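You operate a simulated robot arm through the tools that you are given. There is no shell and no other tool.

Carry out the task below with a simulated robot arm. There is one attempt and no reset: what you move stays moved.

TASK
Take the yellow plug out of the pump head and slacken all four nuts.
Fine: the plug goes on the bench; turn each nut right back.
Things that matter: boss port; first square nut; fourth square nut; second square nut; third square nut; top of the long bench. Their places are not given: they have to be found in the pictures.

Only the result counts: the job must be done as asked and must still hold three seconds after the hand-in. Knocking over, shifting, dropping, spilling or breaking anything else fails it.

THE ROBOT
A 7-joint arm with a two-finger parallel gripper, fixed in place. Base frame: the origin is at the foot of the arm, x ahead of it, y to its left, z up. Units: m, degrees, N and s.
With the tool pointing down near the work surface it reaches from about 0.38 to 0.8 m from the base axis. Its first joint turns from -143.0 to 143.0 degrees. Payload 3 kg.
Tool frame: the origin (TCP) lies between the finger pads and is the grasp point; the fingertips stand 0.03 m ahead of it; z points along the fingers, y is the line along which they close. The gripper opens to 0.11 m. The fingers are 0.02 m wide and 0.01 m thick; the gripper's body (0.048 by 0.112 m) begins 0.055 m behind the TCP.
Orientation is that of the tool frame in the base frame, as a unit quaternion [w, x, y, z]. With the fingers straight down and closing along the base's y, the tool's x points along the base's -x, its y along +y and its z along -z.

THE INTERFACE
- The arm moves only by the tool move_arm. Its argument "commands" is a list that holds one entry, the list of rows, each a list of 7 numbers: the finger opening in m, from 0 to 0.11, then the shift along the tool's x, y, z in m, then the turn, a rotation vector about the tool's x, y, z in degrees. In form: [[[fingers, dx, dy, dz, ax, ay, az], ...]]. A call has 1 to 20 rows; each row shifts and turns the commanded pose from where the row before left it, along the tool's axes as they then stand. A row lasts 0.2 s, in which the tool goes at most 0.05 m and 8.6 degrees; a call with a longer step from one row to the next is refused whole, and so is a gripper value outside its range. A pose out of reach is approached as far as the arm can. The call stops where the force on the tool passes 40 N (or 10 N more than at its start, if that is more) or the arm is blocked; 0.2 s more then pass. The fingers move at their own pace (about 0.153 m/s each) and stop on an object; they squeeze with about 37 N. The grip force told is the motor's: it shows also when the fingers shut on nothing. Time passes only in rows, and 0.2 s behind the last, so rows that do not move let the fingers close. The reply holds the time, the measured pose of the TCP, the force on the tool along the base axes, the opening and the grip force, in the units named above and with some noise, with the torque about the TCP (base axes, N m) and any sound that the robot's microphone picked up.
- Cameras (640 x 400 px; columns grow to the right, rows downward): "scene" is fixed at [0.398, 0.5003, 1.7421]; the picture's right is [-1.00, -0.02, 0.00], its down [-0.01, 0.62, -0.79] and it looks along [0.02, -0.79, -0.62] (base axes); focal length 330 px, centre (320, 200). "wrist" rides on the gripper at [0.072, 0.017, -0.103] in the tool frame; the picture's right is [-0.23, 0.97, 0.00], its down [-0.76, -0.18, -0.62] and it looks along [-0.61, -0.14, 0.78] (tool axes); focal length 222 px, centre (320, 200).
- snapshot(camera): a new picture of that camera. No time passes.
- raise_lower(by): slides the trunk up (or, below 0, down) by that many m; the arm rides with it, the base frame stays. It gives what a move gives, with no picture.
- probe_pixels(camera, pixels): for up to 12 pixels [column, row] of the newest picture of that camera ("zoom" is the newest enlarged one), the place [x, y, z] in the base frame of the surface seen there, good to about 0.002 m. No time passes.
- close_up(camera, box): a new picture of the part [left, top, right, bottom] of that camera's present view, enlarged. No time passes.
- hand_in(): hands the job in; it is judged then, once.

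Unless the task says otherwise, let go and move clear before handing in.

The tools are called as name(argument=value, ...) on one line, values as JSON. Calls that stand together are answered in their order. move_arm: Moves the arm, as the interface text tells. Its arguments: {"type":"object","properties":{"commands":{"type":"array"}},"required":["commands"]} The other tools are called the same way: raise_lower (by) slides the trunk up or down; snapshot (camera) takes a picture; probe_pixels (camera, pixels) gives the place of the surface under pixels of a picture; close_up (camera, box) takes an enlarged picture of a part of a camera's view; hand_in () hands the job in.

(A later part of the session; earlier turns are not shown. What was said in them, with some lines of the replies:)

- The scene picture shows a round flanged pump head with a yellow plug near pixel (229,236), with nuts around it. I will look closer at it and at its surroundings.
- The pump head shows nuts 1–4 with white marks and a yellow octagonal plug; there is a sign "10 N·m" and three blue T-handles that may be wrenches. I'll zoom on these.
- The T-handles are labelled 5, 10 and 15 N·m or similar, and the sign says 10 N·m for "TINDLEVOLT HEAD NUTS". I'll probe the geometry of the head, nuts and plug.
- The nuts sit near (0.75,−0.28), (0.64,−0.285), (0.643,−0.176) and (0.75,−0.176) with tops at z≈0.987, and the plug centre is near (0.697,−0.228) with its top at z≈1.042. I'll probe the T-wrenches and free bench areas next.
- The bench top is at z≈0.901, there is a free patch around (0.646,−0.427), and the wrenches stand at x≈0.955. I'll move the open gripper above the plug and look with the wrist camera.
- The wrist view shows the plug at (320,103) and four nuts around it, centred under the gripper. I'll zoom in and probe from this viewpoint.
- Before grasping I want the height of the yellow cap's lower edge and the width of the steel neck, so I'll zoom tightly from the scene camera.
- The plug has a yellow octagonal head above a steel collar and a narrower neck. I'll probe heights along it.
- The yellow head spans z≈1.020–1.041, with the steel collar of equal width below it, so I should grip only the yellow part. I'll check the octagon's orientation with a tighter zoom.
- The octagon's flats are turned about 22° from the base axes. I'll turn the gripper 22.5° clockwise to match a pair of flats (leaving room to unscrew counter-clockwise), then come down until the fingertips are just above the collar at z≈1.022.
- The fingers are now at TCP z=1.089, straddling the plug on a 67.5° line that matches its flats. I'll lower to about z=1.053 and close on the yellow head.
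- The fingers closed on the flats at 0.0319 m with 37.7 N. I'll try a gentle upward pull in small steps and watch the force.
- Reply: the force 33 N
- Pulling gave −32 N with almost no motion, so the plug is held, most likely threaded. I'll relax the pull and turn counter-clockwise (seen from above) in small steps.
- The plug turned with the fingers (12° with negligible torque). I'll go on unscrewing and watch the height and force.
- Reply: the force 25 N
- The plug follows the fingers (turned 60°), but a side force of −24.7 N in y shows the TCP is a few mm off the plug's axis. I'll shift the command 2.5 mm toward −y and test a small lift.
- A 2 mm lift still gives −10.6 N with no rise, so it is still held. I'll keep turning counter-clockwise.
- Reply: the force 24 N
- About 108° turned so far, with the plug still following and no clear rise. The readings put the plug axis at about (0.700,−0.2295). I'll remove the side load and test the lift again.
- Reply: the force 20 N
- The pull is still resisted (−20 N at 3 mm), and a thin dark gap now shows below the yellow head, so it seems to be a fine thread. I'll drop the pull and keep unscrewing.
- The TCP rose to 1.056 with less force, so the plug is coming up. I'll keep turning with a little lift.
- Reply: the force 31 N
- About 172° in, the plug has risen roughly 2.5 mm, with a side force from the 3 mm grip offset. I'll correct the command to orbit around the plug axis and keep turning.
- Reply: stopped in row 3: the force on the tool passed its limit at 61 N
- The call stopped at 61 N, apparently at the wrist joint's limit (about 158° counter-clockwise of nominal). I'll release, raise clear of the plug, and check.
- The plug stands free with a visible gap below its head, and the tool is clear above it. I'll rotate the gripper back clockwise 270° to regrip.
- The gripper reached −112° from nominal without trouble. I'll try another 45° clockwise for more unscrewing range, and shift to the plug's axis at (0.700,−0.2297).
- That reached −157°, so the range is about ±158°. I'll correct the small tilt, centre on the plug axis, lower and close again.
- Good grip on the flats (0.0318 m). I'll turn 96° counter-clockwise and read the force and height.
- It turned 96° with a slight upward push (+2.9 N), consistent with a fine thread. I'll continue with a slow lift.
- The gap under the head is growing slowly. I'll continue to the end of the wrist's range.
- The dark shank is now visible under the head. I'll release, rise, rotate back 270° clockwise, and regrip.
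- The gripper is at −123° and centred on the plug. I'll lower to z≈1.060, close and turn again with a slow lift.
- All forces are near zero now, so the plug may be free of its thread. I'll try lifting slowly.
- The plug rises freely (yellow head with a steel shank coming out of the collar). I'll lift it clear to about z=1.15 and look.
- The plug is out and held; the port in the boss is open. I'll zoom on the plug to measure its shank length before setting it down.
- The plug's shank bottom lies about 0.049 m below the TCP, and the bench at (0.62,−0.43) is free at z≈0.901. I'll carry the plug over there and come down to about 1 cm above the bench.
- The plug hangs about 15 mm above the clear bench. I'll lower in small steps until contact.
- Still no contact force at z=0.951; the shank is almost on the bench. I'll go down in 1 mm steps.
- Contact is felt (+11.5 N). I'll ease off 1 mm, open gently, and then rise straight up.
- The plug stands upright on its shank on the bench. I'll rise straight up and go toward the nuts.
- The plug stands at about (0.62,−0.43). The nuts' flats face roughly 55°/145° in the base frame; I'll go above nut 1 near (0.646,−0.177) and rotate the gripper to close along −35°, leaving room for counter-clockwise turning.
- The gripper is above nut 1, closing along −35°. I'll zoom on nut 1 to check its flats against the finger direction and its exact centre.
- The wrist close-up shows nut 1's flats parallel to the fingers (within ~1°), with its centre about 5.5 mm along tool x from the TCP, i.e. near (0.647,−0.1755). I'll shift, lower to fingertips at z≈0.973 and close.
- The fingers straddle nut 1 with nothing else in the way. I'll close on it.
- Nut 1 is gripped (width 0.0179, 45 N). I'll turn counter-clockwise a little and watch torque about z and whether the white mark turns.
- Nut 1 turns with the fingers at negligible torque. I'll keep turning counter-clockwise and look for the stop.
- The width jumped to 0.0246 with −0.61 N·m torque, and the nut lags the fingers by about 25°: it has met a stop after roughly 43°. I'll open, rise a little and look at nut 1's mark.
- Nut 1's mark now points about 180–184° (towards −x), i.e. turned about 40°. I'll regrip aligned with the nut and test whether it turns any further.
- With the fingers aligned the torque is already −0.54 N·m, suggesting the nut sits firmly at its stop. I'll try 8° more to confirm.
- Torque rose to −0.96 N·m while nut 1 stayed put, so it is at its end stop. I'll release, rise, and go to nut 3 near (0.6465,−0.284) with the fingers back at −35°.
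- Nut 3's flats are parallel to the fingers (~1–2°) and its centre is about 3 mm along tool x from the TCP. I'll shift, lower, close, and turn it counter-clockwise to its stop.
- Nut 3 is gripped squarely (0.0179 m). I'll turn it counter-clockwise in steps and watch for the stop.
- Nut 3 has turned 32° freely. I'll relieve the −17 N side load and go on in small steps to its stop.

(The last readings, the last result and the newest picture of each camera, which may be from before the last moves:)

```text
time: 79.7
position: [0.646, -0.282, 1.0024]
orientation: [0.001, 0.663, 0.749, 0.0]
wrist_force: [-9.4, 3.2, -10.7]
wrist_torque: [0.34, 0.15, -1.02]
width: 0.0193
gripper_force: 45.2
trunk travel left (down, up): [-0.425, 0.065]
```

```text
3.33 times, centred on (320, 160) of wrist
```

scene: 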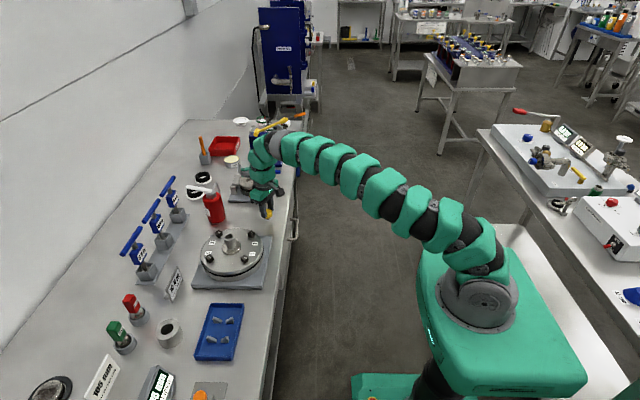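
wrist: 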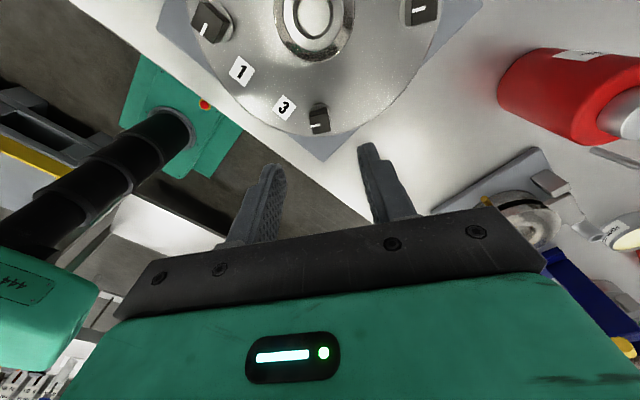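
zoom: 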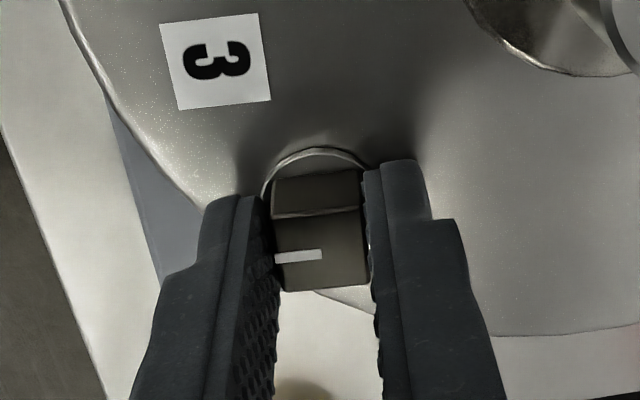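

Nut 3 is at its stop (−1.02 N·m, fingers start to wedge). I'll release, rise, rotate back to −35° and go above nut 2 near (0.7535,−0.2825).

move_arm(commands=[[[0.05, 0, 0, 0, 0, 0, 0], [0.05, 0, 0, 0, 0, 0, 0], [0.05, 0, 0, -0.04, 0, 0, 0], [0.05, 0, 0, -0.04, 0, 0, 0], [0.05, 0, 0, 0, 0, 0, 7], [0.05, 0, 0, 0, 0, 0, 7], [0.05, 0, 0, 0, 0, 0, 7], [0.05, 0, 0, 0, 0, 0, 7], [0.05, 0, 0, 0, 0, 0, 7], [0.05, 0, 0, 0, 0, 0, 7], [0.05, 0.0204, 0.0296, 0, 0, 0, 0], [0.05, 0.0204, 0.0296, 0, 0, 0, 0], [0.05, 0.0204, 0.0296, 0, 0, 0, 0], [0.05, 0, 0, 0, 0, 0, 0]]])

snapshot(camera="wrist")

close_up(camera="wrist", box=[290, 95, 350, 155])

snapshot(camera="scene")

close_up(camera="scene", box=[190, 190, 274, 280])

```text
time: 82.7
position: [0.731, -0.2848, 1.0826]
orientation: [0.001, 0.887, 0.461, -0.001]
wrist_force: [-0.6, 0.0, 0.3]
wrist_torque: [-0.03, 0.05, -0.02]
width: 0.0499
gripper_force: 0.0
out of reach, approached as far as the arm can: row 13
trunk travel left (down, up): [-0.425, 0.065]
```

```text
taken
```

wrist: 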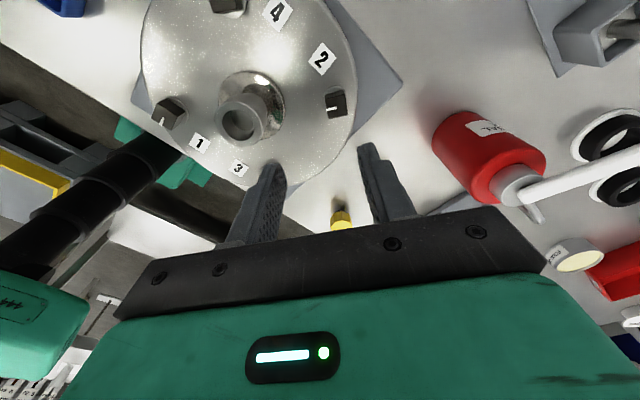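

```text
6.67 times, centred on (320, 125) of wrist
```

zoom: 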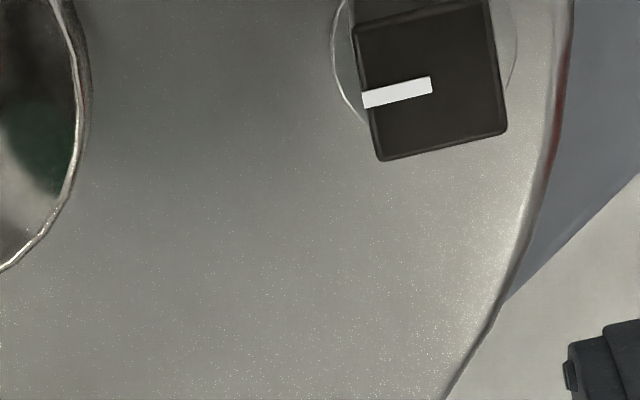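

```text
taken
```

scene: 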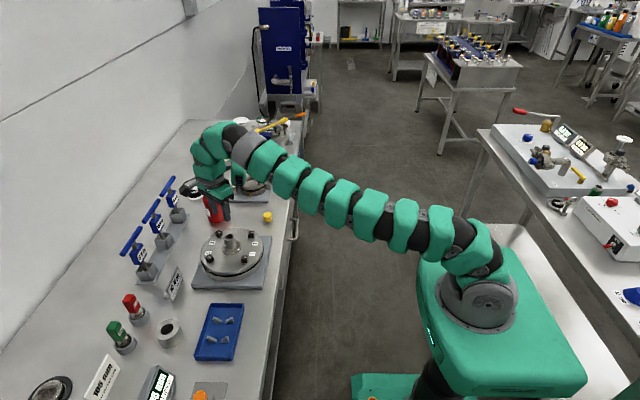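

```text
4.44 times, centred on (232, 235) of scene
```

zoom: 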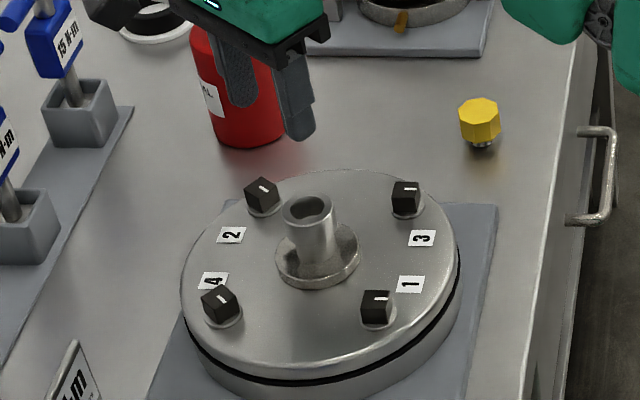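

Nuts 1 and 3 show their marks turned; nut 2 is just out of reach at this trunk height (stopped at x=0.731). I'll probe the arm's shoulder height to decide which way to slide the trunk.

probe_pixels(camera="scene", pixels=[[478, 300], [500, 290], [460, 265], [490, 250], [440, 235], [400, 215], [350, 195], [300, 175], [260, 155], [230, 135], [210, 150], [500, 330]])

```text
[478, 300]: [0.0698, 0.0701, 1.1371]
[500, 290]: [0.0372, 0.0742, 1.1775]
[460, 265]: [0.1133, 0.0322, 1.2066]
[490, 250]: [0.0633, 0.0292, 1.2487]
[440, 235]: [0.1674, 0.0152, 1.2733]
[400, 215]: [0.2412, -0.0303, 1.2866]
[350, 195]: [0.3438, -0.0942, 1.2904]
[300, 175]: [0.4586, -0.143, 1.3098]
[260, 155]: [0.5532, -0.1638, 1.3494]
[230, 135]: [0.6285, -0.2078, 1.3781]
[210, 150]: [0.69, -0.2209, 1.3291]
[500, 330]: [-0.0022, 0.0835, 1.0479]
```

The shoulder sits near z≈1.15 while the wrist is around 1.33, so raising the trunk (and working low) extends the reach. I'll raise the trunk by 0.06 m.

raise_lower(by=0.06)

```text
time: 83.7
position: [0.7316, -0.2851, 1.1415]
orientation: [0.001, 0.887, 0.462, 0.0]
wrist_force: [0.2, -0.5, 0.5]
wrist_torque: [0.01, 0.06, 0.01]
width: 0.0498
gripper_force: 0.0
trunk travel left (down, up): [-0.485, 0.005]
```

Trunk is up 0.06 m (TCP at z=1.14). I'll rotate the gripper to close along 55° (tool x facing back toward the base), then lower to z≈1.07 and look.

move_arm(commands=[[[0.05, 0, 0, 0, 0, 0, -8.18], [0.05, 0, 0, 0, 0, 0, -8.18], [0.05, 0, 0, 0, 0, 0, -8.18], [0.05, 0, 0, 0, 0, 0, -8.18], [0.05, 0, 0, 0, 0, 0, -8.18], [0.05, 0, 0, 0, 0, 0, -8.18], [0.05, 0, 0, 0, 0, 0, -8.18], [0.05, 0, 0, 0, 0, 0, -8.18], [0.05, 0, 0, 0, 0, 0, -8.18], [0.05, 0, 0, 0, 0, 0, -8.18], [0.05, 0, 0, 0, 0, 0, -8.18], [0.05, 0, 0, 0.035, 0, 0, 0], [0.05, 0, 0, 0.035, 0, 0, 0], [0.05, 0, 0, 0, 0, 0, 0]]])

snapshot(camera="wrist")

close_up(camera="scene", box=[190, 190, 274, 280])

```text
time: 86.7
position: [0.7315, -0.285, 1.0742]
orientation: [-0.001, 0.301, 0.954, -0.002]
wrist_force: [0.4, -0.1, -0.2]
wrist_torque: [-0.02, -0.02, 0.0]
width: 0.0503
gripper_force: 0.0
trunk travel left (down, up): [-0.485, 0.005]
```

```text
taken
```

wrist: 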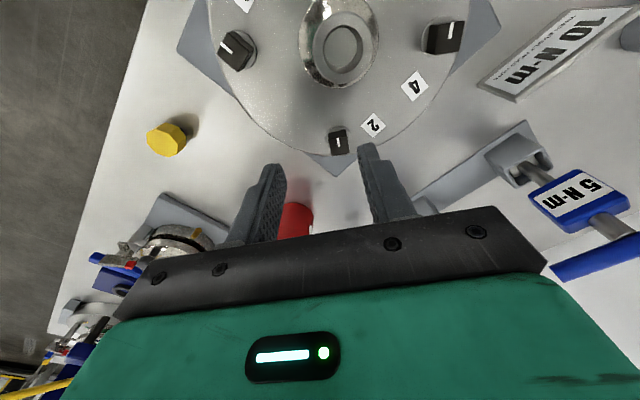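

```text
4.44 times, centred on (232, 235) of scene
```

zoom: 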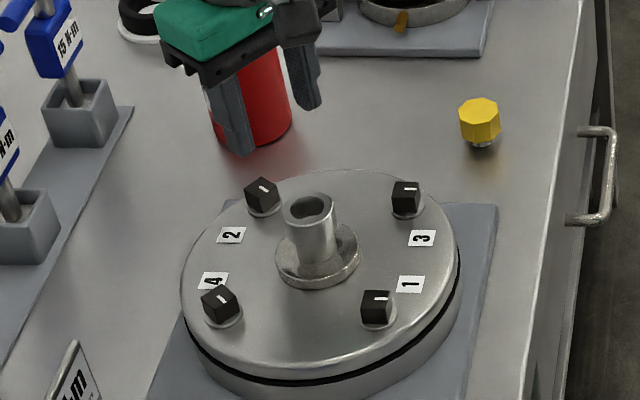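

The command pose continues from (0.7315,−0.285,1.074). I'll zoom on nut 2 in the wrist view to get its centre precisely.

close_up(camera="wrist", box=[310, 110, 370, 170])

probe_pixels(camera="wrist", pixels=[[338, 142], [336, 145], [342, 140], [338, 138]])

```text
6.67 times, centred on (340, 140) of wrist
```

zoom: 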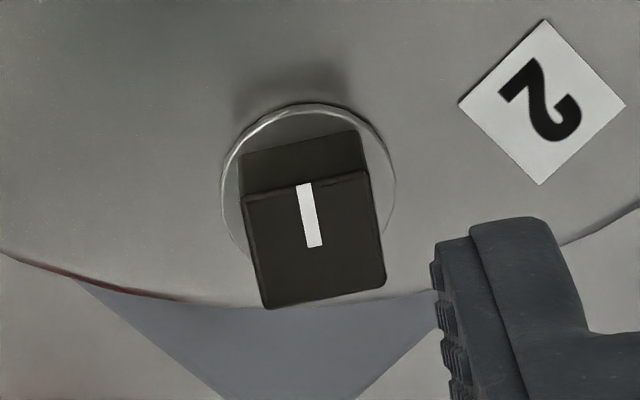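

```text
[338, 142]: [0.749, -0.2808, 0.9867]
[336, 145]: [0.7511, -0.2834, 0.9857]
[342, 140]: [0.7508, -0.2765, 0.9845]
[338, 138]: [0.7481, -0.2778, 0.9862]
```

Nut 2's centre is at about (0.753,−0.2836), 17 mm outward from the TCP, with its flats parallel to the fingers. I'll move out there vertically and see whether it is reachable now.

move_arm(commands=[[[0.05, -0.0085, 0.0067, 0, 0, 0, 0], [0.05, -0.0085, 0.0067, 0, 0, 0, 0], [0.05, 0, 0, 0.02, 0, 0, 0], [0.05, 0, 0, 0, 0, 0, 0]]])

close_up(camera="wrist", box=[260, 60, 420, 220])

```text
time: 87.7
position: [0.7418, -0.2827, 1.0522]
orientation: [0.0, 0.301, 0.954, -0.001]
wrist_force: [0.8, -0.1, 0.5]
wrist_torque: [0.0, 0.01, -0.02]
width: 0.0501
gripper_force: 0.1
out of reach, approached as far as the arm can: row 2
trunk travel left (down, up): [-0.485, 0.005]
```

```text
2.50 times, centred on (340, 140) of wrist
```

zoom: 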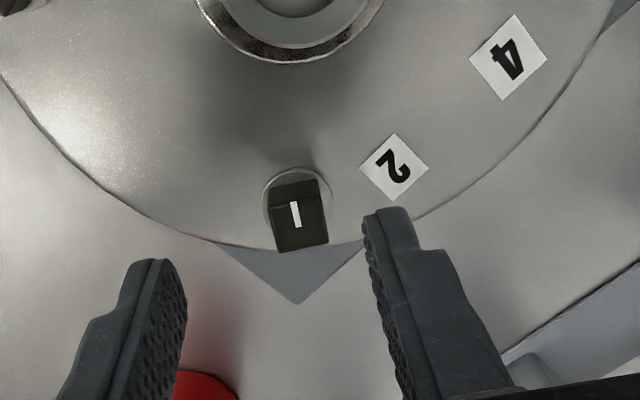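

Vertical reach stops at r≈0.794, about 11 mm short. I'll tilt the tool 8° about its closing axis (fingers pointing outward, flats stay parallel to the pads) to bring the wrist inward, then move over nut 2.

move_arm(commands=[[[0.05, 0, 0, 0, 0, -4, 0], [0.05, 0, 0, 0, 0, -4, 0], [0.05, -0.0048, 0.0029, 0.0007, 0, 0, 0], [0.05, -0.0047, 0.0029, 0.0006, 0, 0, 0], [0.05, 0, 0, 0, 0, 0, 0]]])

snapshot(camera="wrist")

close_up(camera="scene", box=[190, 190, 274, 280])

```text
time: 88.9
position: [0.7519, -0.2849, 1.0522]
orientation: [0.067, 0.3, 0.951, -0.023]
wrist_force: [-0.4, -0.1, -0.6]
wrist_torque: [0.03, 0.01, 0.01]
width: 0.0503
gripper_force: 0.0
trunk travel left (down, up): [-0.485, 0.005]
```

```text
taken
```

wrist: 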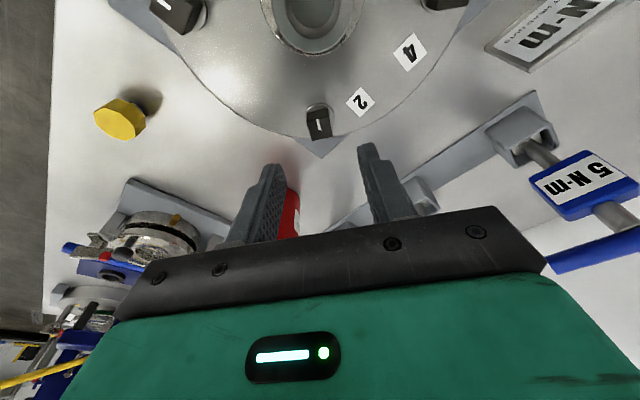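

```text
4.44 times, centred on (232, 235) of scene
```

zoom: 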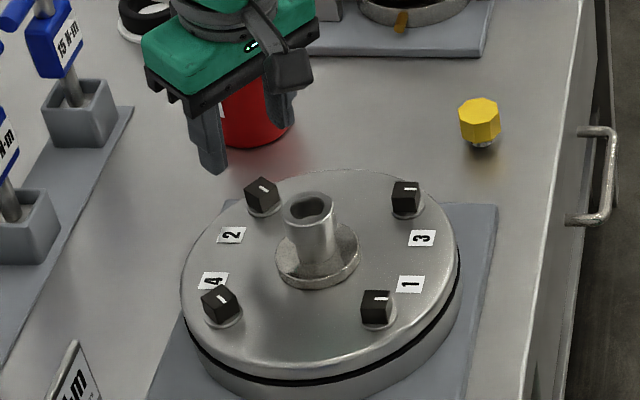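

The tilted pose reaches: TCP (0.752,−0.285,1.052). I'll zoom on nut 2 near (318,124) to refine its centre before lowering.

close_up(camera="wrist", box=[290, 95, 350, 155])

probe_pixels(camera="wrist", pixels=[[319, 126], [313, 130], [325, 128], [316, 117], [320, 134]])

```text
6.67 times, centred on (320, 125) of wrist
```

zoom: 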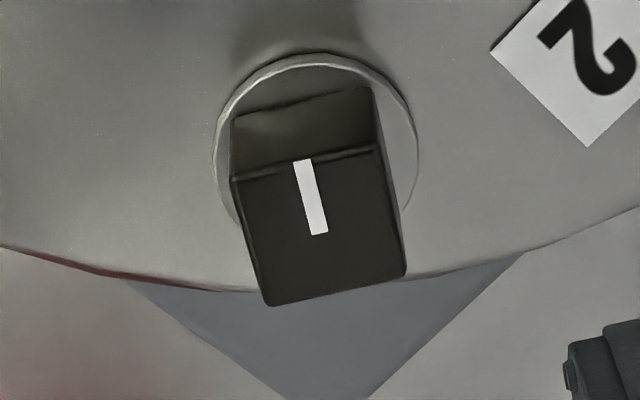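

```text
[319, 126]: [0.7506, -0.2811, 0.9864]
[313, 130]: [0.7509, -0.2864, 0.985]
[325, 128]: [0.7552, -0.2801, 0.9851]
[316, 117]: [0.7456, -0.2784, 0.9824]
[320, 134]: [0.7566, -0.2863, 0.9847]
```

Nut 2's centre is confirmed near (0.7525,−0.2827). I'll lower with the tilt kept so that the finger centres meet the nut at mid-height, then check before closing.

move_arm(commands=[[[0.05, 0.0035, 0.0007, 0.0161, 0, 0, 0], [0.05, 0.0035, 0.0007, 0.0161, 0, 0, 0], [0.05, 0.0036, 0.0007, 0.016, 0, 0, 0], [0.05, 0, 0, 0, 0, 0, 0]]])

close_up(camera="wrist", box=[240, 60, 400, 220])

close_up(camera="scene", box=[190, 190, 274, 280])

```text
time: 89.9
position: [0.7498, -0.281, 1.0037]
orientation: [0.066, 0.301, 0.951, -0.023]
wrist_force: [0.0, 0.3, 0.1]
wrist_torque: [0.0, 0.0, 0.04]
width: 0.0502
gripper_force: 0.0
trunk travel left (down, up): [-0.485, 0.005]
```

```text
2.50 times, centred on (320, 140) of wrist
```

zoom: 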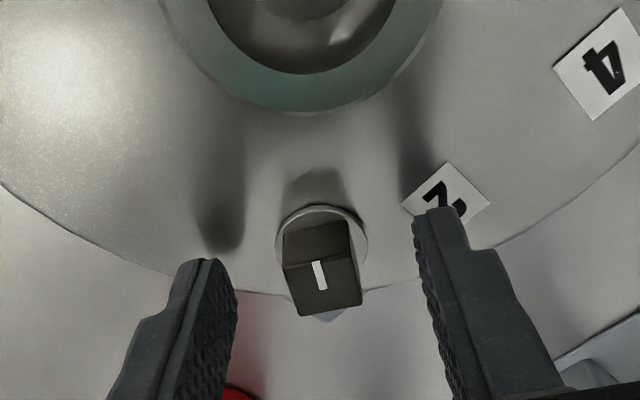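

```text
4.44 times, centred on (232, 235) of scene
```

zoom: 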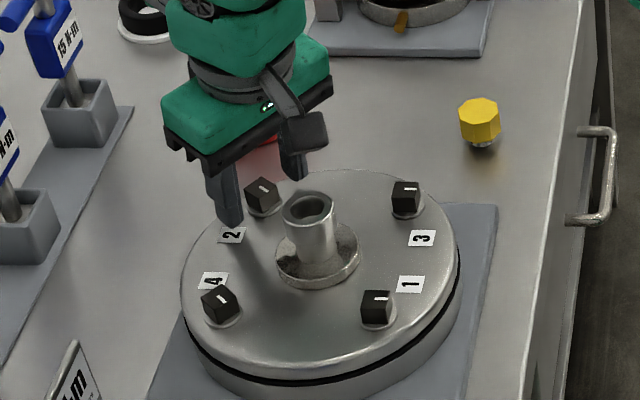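

The fingers straddle nut 2 cleanly and the camera housing clears the boss. I'll close on it.

move_arm(commands=[[[0.03, 0, 0, 0, 0, 0, 0], [0.0, 0, 0, 0, 0, 0, 0], [0.0, 0, 0, 0, 0, 0, 0], [0.0, 0, 0, 0, 0, 0, 0]]])

close_up(camera="wrist", box=[260, 100, 380, 220])

```text
time: 90.9
position: [0.7502, -0.2812, 1.0033]
orientation: [0.067, 0.3, 0.951, -0.022]
wrist_force: [0.9, 2.2, 0.0]
wrist_torque: [-0.01, -0.31, 0.0]
width: 0.0179
gripper_force: 45.0
trunk travel left (down, up): [-0.485, 0.005]
```

```text
3.33 times, centred on (320, 160) of wrist
```

zoom: 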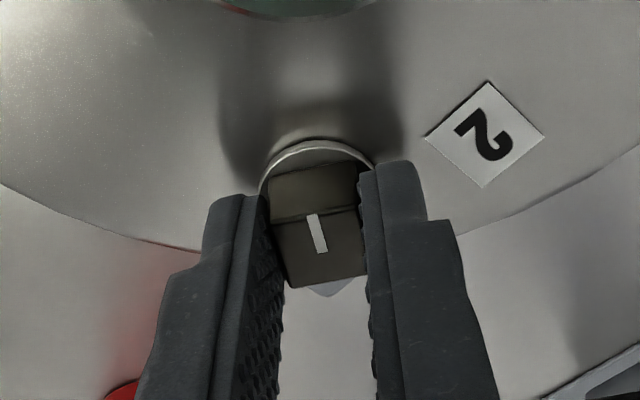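

Nut 2 is gripped squarely (0.0179 m). I'll turn counter-clockwise about the vertical (keeping the tilt), 28° first.

move_arm(commands=[[[0.0, 0, -0.00035, 0, -0.973, 0, -6.93], [0.0, 0, -0.00035, 0, -0.973, 0, -6.93], [0.0, 0, -0.00035, 0, -0.973, 0, -6.93], [0.0, 0, -0.00035, 0, -0.973, 0, -6.93], [0.0, 0, 0, 0, 0, 0, 0]]])

close_up(camera="wrist", box=[260, 100, 380, 220])

close_up(camera="scene", box=[190, 190, 274, 280])

```text
time: 92.1
position: [0.7485, -0.2843, 1.0032]
orientation: [0.069, 0.062, 0.996, -0.005]
wrist_force: [-8.3, -2.6, -1.4]
wrist_torque: [-0.06, -0.64, -0.01]
width: 0.0178
gripper_force: 44.9
trunk travel left (down, up): [-0.485, 0.005]
```

```text
3.33 times, centred on (320, 160) of wrist
```

zoom: 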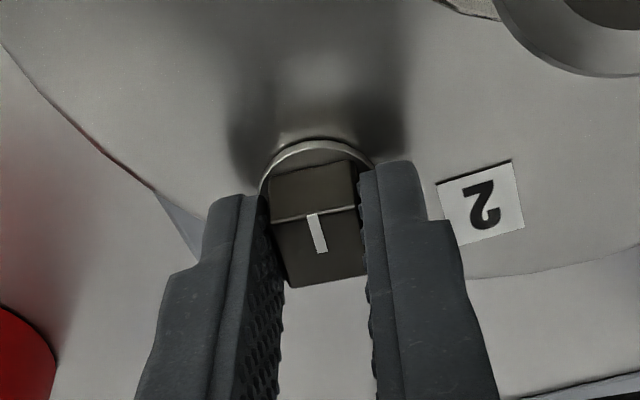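

```text
4.44 times, centred on (232, 235) of scene
```

zoom: 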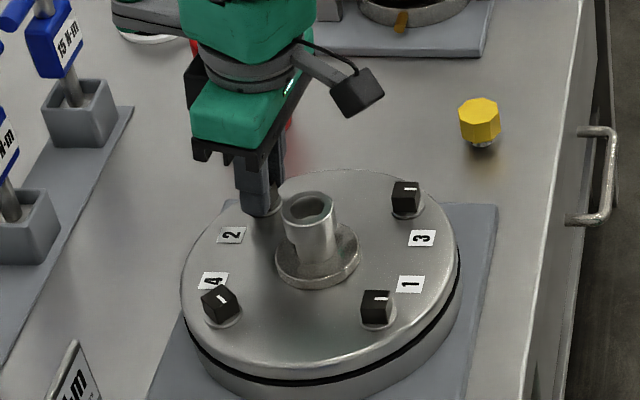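

28° done with no torque and the nut follows. I'll go on in small steps to the stop.

move_arm(commands=[[[0.0, 0, -0.0001, 0, -0.278, 0, -1.98], [0.0, 0, -0.0001, 0, -0.278, 0, -1.98], [0.0, 0, -0.0001, 0, -0.278, 0, -1.98], [0.0, 0, -0.0001, 0, -0.278, 0, -1.98], [0.0, 0, -0.0001, 0, -0.278, 0, -1.98], [0.0, 0, -0.0001, 0, -0.278, 0, -1.98], [0.0, 0, -0.0001, 0, -0.278, 0, -1.98], [0.0, 0, 0, 0, 0, 0, 0]]])

close_up(camera="wrist", box=[260, 100, 380, 220])

```text
time: 93.9
position: [0.7497, -0.285, 1.003]
orientation: [0.071, -0.06, 0.996, 0.004]
wrist_force: [-2.2, -12.4, 4.7]
wrist_torque: [-0.26, -0.04, -1.07]
width: 0.0192
gripper_force: 45.2
trunk travel left (down, up): [-0.485, 0.005]
```

```text
3.33 times, centred on (320, 160) of wrist
```

zoom: 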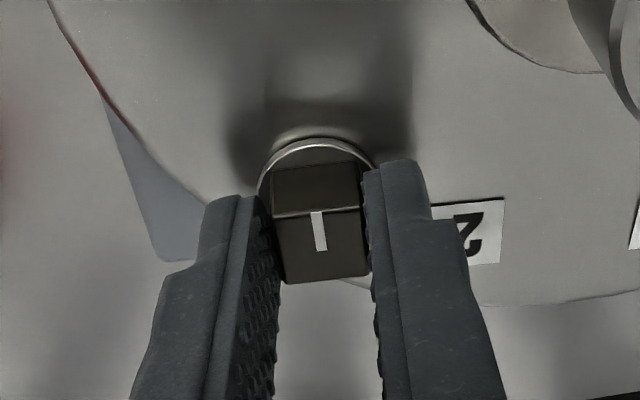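

Nut 2 is at its stop as well (−1.07 N·m, width 0.0192). I'll release, rise vertically, undo the tilt, rotate back to 55° and go above nut 4 near (0.753,−0.177).

move_arm(commands=[[[0.05, 0, 0, 0, 0, 0, 0], [0.05, 0, 0, 0, 0, 0, 0], [0.05, -0.0049, 0, -0.0347, 0, 0, 0], [0.05, -0.0049, 0, -0.0347, 0, 0, 0], [0.05, 0, 0, 0, 0, 8, 0], [0.05, 0, 0, 0, 0, 0, 7], [0.05, 0, 0, 0, 0, 0, 7], [0.05, 0, 0, 0, 0, 0, 7], [0.05, 0, 0, 0, 0, 0, 7], [0.05, 0, 0, 0, 0, 0, 7], [0.05, 0, 0, 0, 0, 0, 7], [0.05, 0.0193, 0.0297, 0, 0, 0, 0], [0.05, 0.0193, 0.0297, 0, 0, 0, 0], [0.05, 0.0193, 0.0297, 0, 0, 0, 0], [0.05, 0, 0, 0, 0, 0, 0]]])

snapshot(camera="wrist")

close_up(camera="wrist", box=[290, 95, 350, 155])

close_up(camera="scene", box=[190, 190, 274, 280])

```text
time: 97.1
position: [0.7559, -0.177, 1.0731]
orientation: [0.033, 0.301, 0.953, 0.013]
wrist_force: [-0.5, -0.2, 0.2]
wrist_torque: [-0.02, 0.01, -0.01]
width: 0.0501
gripper_force: 0.1
out of reach, approached as far as the arm can: row 5
trunk travel left (down, up): [-0.485, 0.005]
```

```text
taken
```

wrist: 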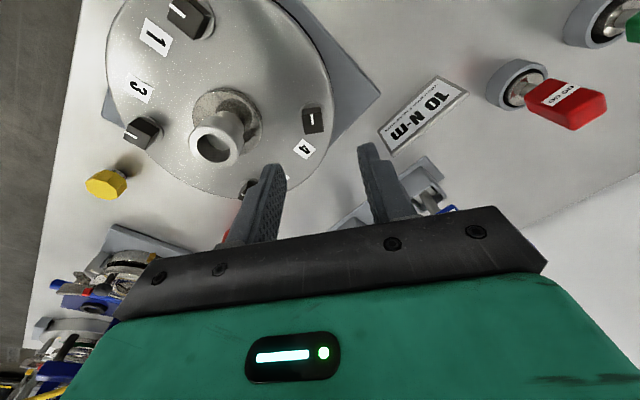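

```text
6.67 times, centred on (320, 125) of wrist
```

zoom: 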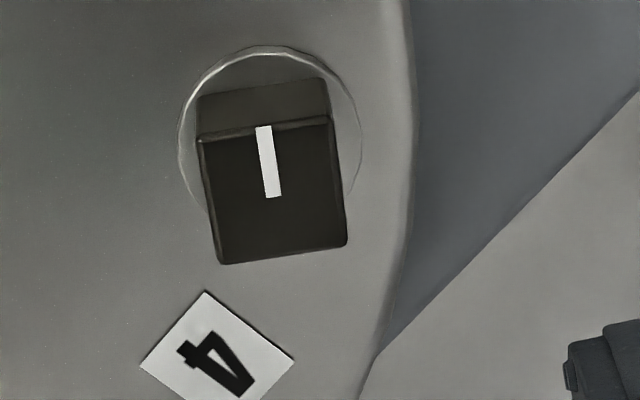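

```text
4.44 times, centred on (232, 235) of scene
```

zoom: 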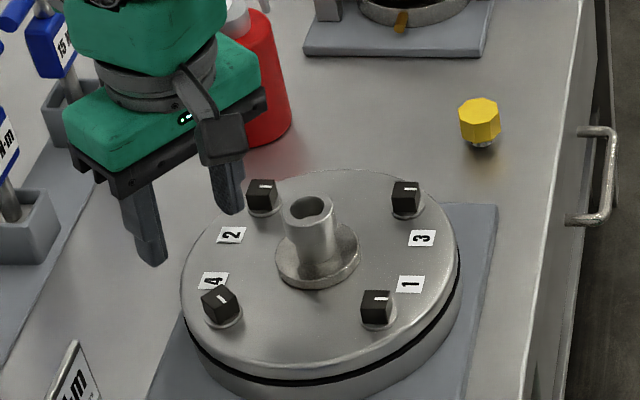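

The untilt was only partial (about 4° left) since nut 2 was at the edge of reach. Here above nut 4 I'll level the tool and look again.

move_arm(commands=[[[0.05, 0, 0, 0, 2.55, 3.16, 0], [0.05, 0, 0, 0, 0, 0, 0]]])

close_up(camera="wrist", box=[290, 95, 350, 155])

snapshot(camera="wrist")

```text
time: 97.7
position: [0.7551, -0.1756, 1.0738]
orientation: [-0.001, 0.303, 0.953, 0.0]
wrist_force: [0.3, 0.0, 0.3]
wrist_torque: [-0.03, 0.0, -0.03]
width: 0.0497
gripper_force: 0.1
trunk travel left (down, up): [-0.485, 0.005]
```

```text
6.67 times, centred on (320, 125) of wrist
```

zoom: 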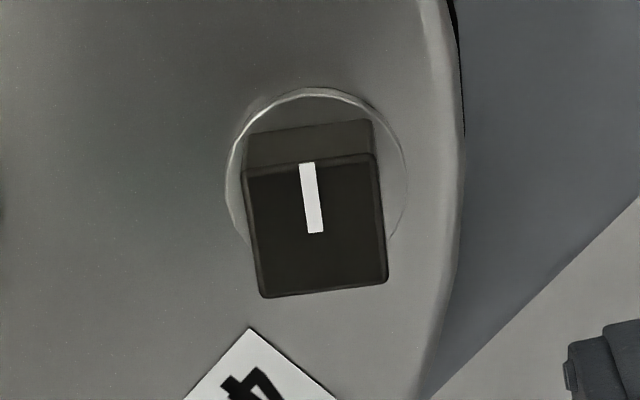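

```text
taken
```

wrist: 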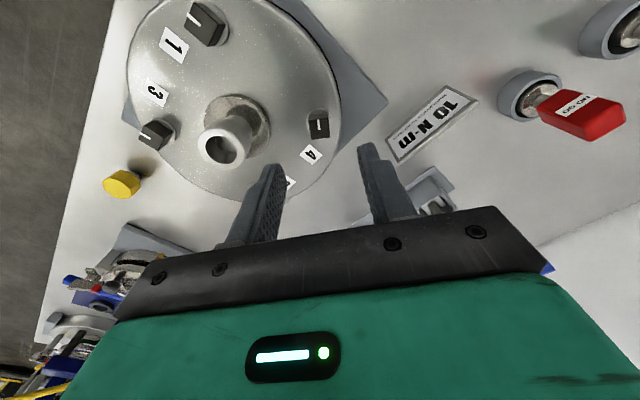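

The tool is level; nut 4's centre is only about 2 mm along tool x from the TCP and its flats are aligned within ~2°. I'll shift, lower and close on it.

move_arm(commands=[[[0.05, 0.0018, 0, 0.03, 0, 0, 0], [0.05, 0, 0, 0.03, 0, 0, 0], [0.05, 0, 0, 0.0105, 0, 0, 0], [0.05, 0, 0, 0, 0, 0, 0], [0.0, 0, 0, 0, 0, 0, 0], [0.0, 0, 0, 0, 0, 0, 0], [0.0, 0, 0, 0, 0, 0, 0]]])

close_up(camera="wrist", box=[260, 100, 380, 220])

close_up(camera="scene", box=[190, 190, 274, 280])

```text
time: 99.3
position: [0.752, -0.174, 1.0025]
orientation: [-0.001, 0.301, 0.954, 0.0]
wrist_force: [1.0, 3.8, -1.0]
wrist_torque: [-0.21, -0.58, 0.0]
width: 0.018
gripper_force: 45.1
trunk travel left (down, up): [-0.485, 0.005]
```

```text
3.33 times, centred on (320, 160) of wrist
```

zoom: 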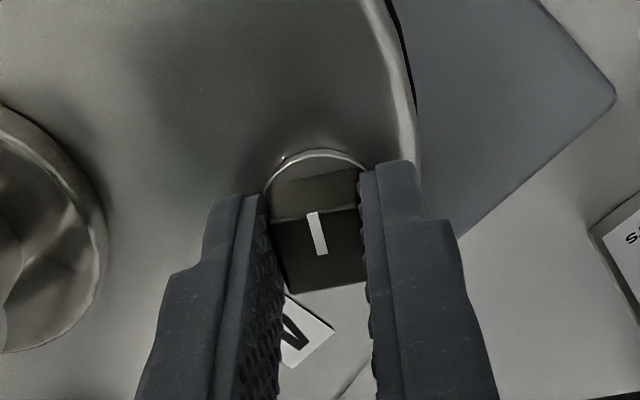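

```text
4.44 times, centred on (232, 235) of scene
```

zoom: 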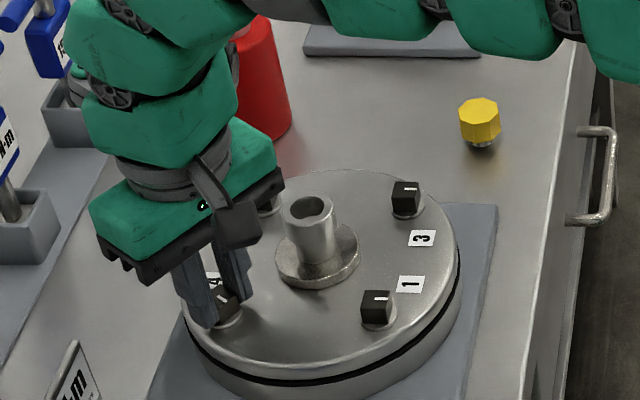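

Nut 4 is gripped (0.018 m). I'll turn it counter-clockwise 28°, then in small steps to its stop.

move_arm(commands=[[[0.0, 0, 0, 0, 0, 0, -7], [0.0, 0, 0, 0, 0, 0, -7], [0.0, 0, 0, 0, 0, 0, -7], [0.0, 0, 0, 0, 0, 0, -7], [0.0, 0, 0, 0, 0, 0, 0]]])

close_up(camera="wrist", box=[260, 100, 380, 220])

```text
time: 100.5
position: [0.7512, -0.1744, 1.004]
orientation: [-0.002, 0.061, 0.998, 0.001]
wrist_force: [-6.9, 3.2, -2.6]
wrist_torque: [0.22, 0.45, -0.02]
width: 0.0178
gripper_force: 44.4
trunk travel left (down, up): [-0.485, 0.005]
```

```text
3.33 times, centred on (320, 160) of wrist
```

zoom: 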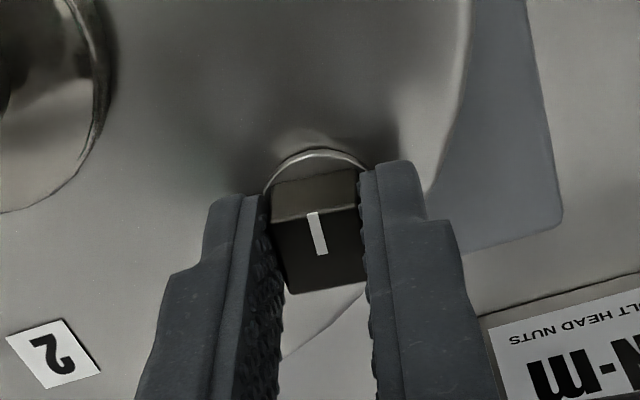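

move_arm(commands=[[[0.0, 0, 0, 0, 0, 0, -2], [0.0, 0, 0, 0, 0, 0, -2], [0.0, 0, 0, 0, 0, 0, -2], [0.0, 0, 0, 0, 0, 0, -2], [0.0, 0, 0, 0, 0, 0, -2], [0.0, 0, 0, 0, 0, 0, -2], [0.0, 0, 0, 0, 0, 0, -2], [0.0, 0, 0, 0, 0, 0, 0]]])

close_up(camera="wrist", box=[260, 100, 380, 220])

```text
time: 102.3
position: [0.7518, -0.1759, 1.0036]
orientation: [0.0, -0.06, 0.998, 0.0]
wrist_force: [-8.9, 0.8, -9.6]
wrist_torque: [-0.1, 0.3, -0.93]
width: 0.0194
gripper_force: 45.1
trunk travel left (down, up): [-0.485, 0.005]
```

```text
3.33 times, centred on (320, 160) of wrist
```

zoom: 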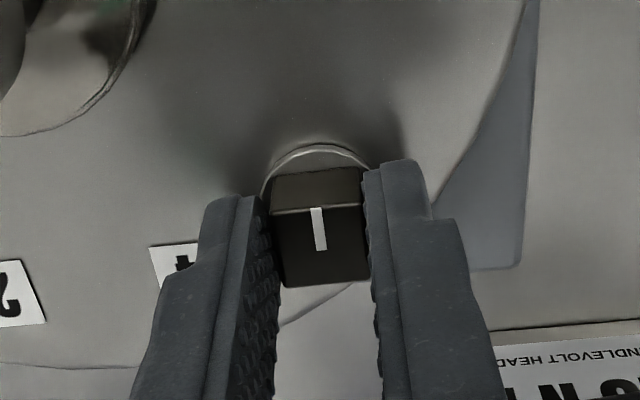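

Nut 4 is at its stop too (−0.93 N·m, width 0.0194). I'll release, rise and back away toward the robot, then check everything.

move_arm(commands=[[[0.05, 0, 0, 0, 0, 0, 0], [0.05, 0, 0, 0, 0, 0, 0], [0.05, 0, 0, -0.04, 0, 0, 0], [0.05, 0, 0, -0.04, 0, 0, 0], [0.05, 0, 0, -0.04, 0, 0, 0], [0.05, 0, 0, -0.04, 0, 0, 0], [0.05, 0.04, 0, -0.01, 0, 0, 0], [0.05, 0.04, 0, -0.01, 0, 0, 0], [0.05, 0.04, 0, 0, 0, 0, 0], [0.05, 0.04, 0, 0, 0, 0, 0], [0.05, 0.04, 0, 0, 0, 0, 0], [0.05, 0.04, 0, 0, 0, 0, 0], [0.05, 0.04, 0, 0, 0, 0, 0], [0.05, 0, 0, 0, 0, 0, 0]]])

snapshot(camera="scene")

close_up(camera="scene", box=[190, 220, 274, 280])

close_up(camera="scene", box=[190, 190, 300, 290])

```text
time: 105.3
position: [0.4736, -0.2124, 1.1838]
orientation: [0.0, -0.061, 0.998, 0.0]
wrist_force: [-0.4, 0.2, 0.2]
wrist_torque: [0.03, 0.0, 0.03]
width: 0.0497
gripper_force: 0.0
trunk travel left (down, up): [-0.485, 0.005]
```

```text
taken
```

scene: 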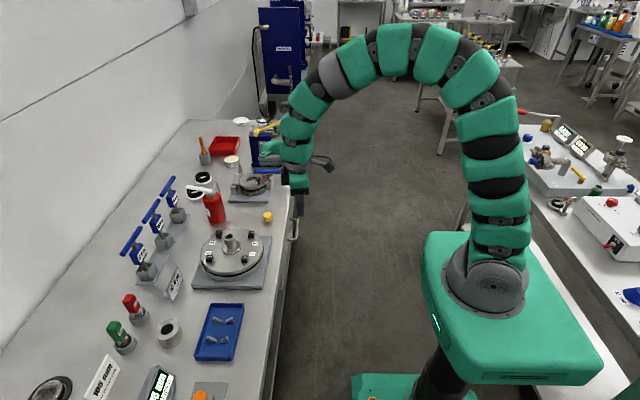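

```text
6.67 times, centred on (232, 250) of scene
```

zoom: 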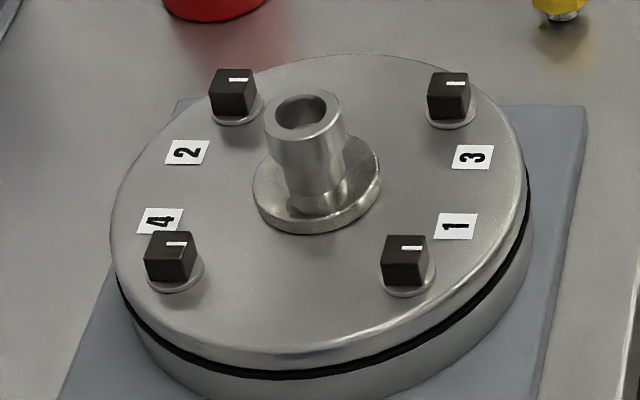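

```text
4.00 times, centred on (245, 240) of scene
```

zoom: 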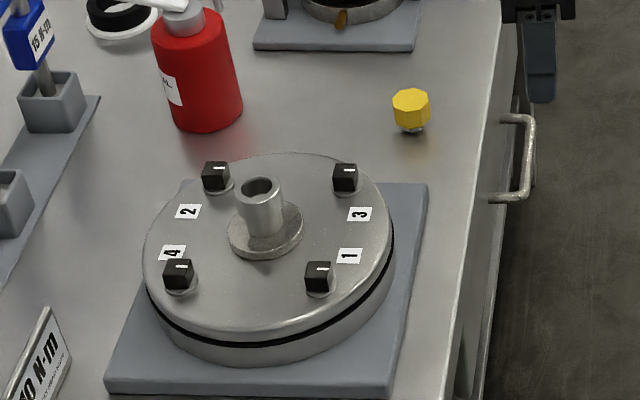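

All four marks now point the same way (towards −x): nut 1 at zoom (411,248), nut 3 (456,84), nut 2 (238,80), nut 4 (176,244), and the plug stands on the bench. I'll zoom in once more to compare the nuts closely.

close_up(camera="scene", box=[204, 225, 254, 240])

close_up(camera="scene", box=[204, 248, 254, 266])

close_up(camera="scene", box=[254, 205, 284, 230])

```text
12.80 times, centred on (229, 232) of scene
```

zoom: 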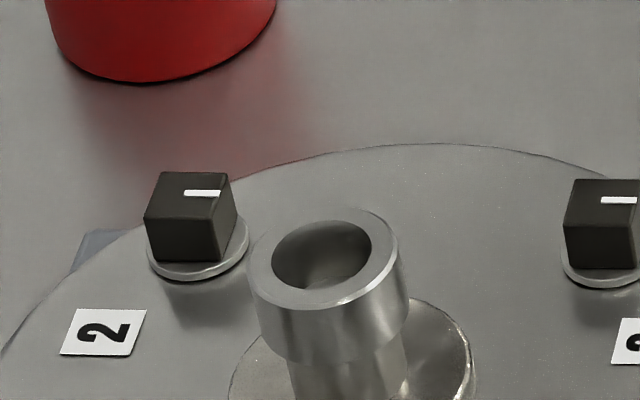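

```text
12.80 times, centred on (229, 257) of scene
```

zoom: 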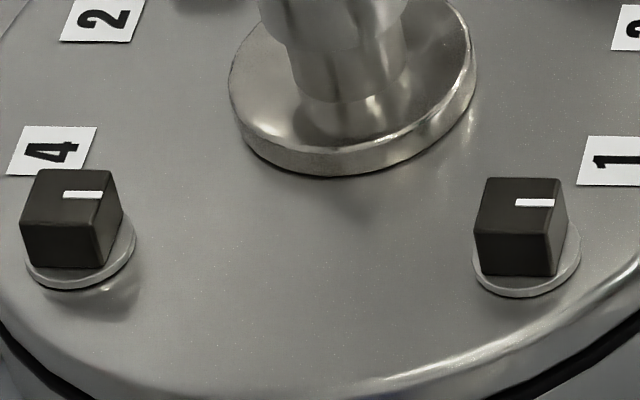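

```text
16.00 times, centred on (269, 218) of scene
```

zoom: 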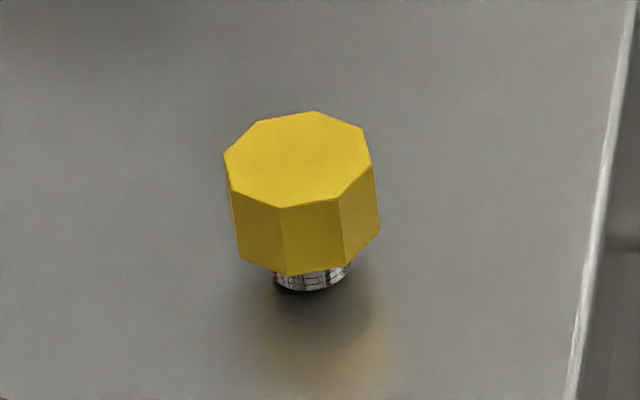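

All four nuts sit at the same end position with their marks towards −x, each confirmed against its stop. The port is empty, the plug stands upright on the bench at about (0.62,−0.43), and the gripper is clear. I'll hand in.

hand_in()

```text
The job is handed in.
```

The plug is out and all four nuts are slackened; I've handed the job in, but no verdict has come back yet.

- **Plug:** it was threaded, so I unscrewed it and stood it upright on the bench, well clear of the pump head and the bench edge. The port in the boss is empty.
- **Nuts:** each one turned freely counter-clockwise for about 35–40° and then met a firm stop. I took that stop as "right back". All four white marks now point the same way.
- **Nut 2:** it was just out of reach at first, so I raised the trunk by 0.06 m and tilted the tool slightly to turn it. The trunk is still raised.

The final pictures show nothing else on the bench moved or knocked over. I didn't use the torque wrenches.
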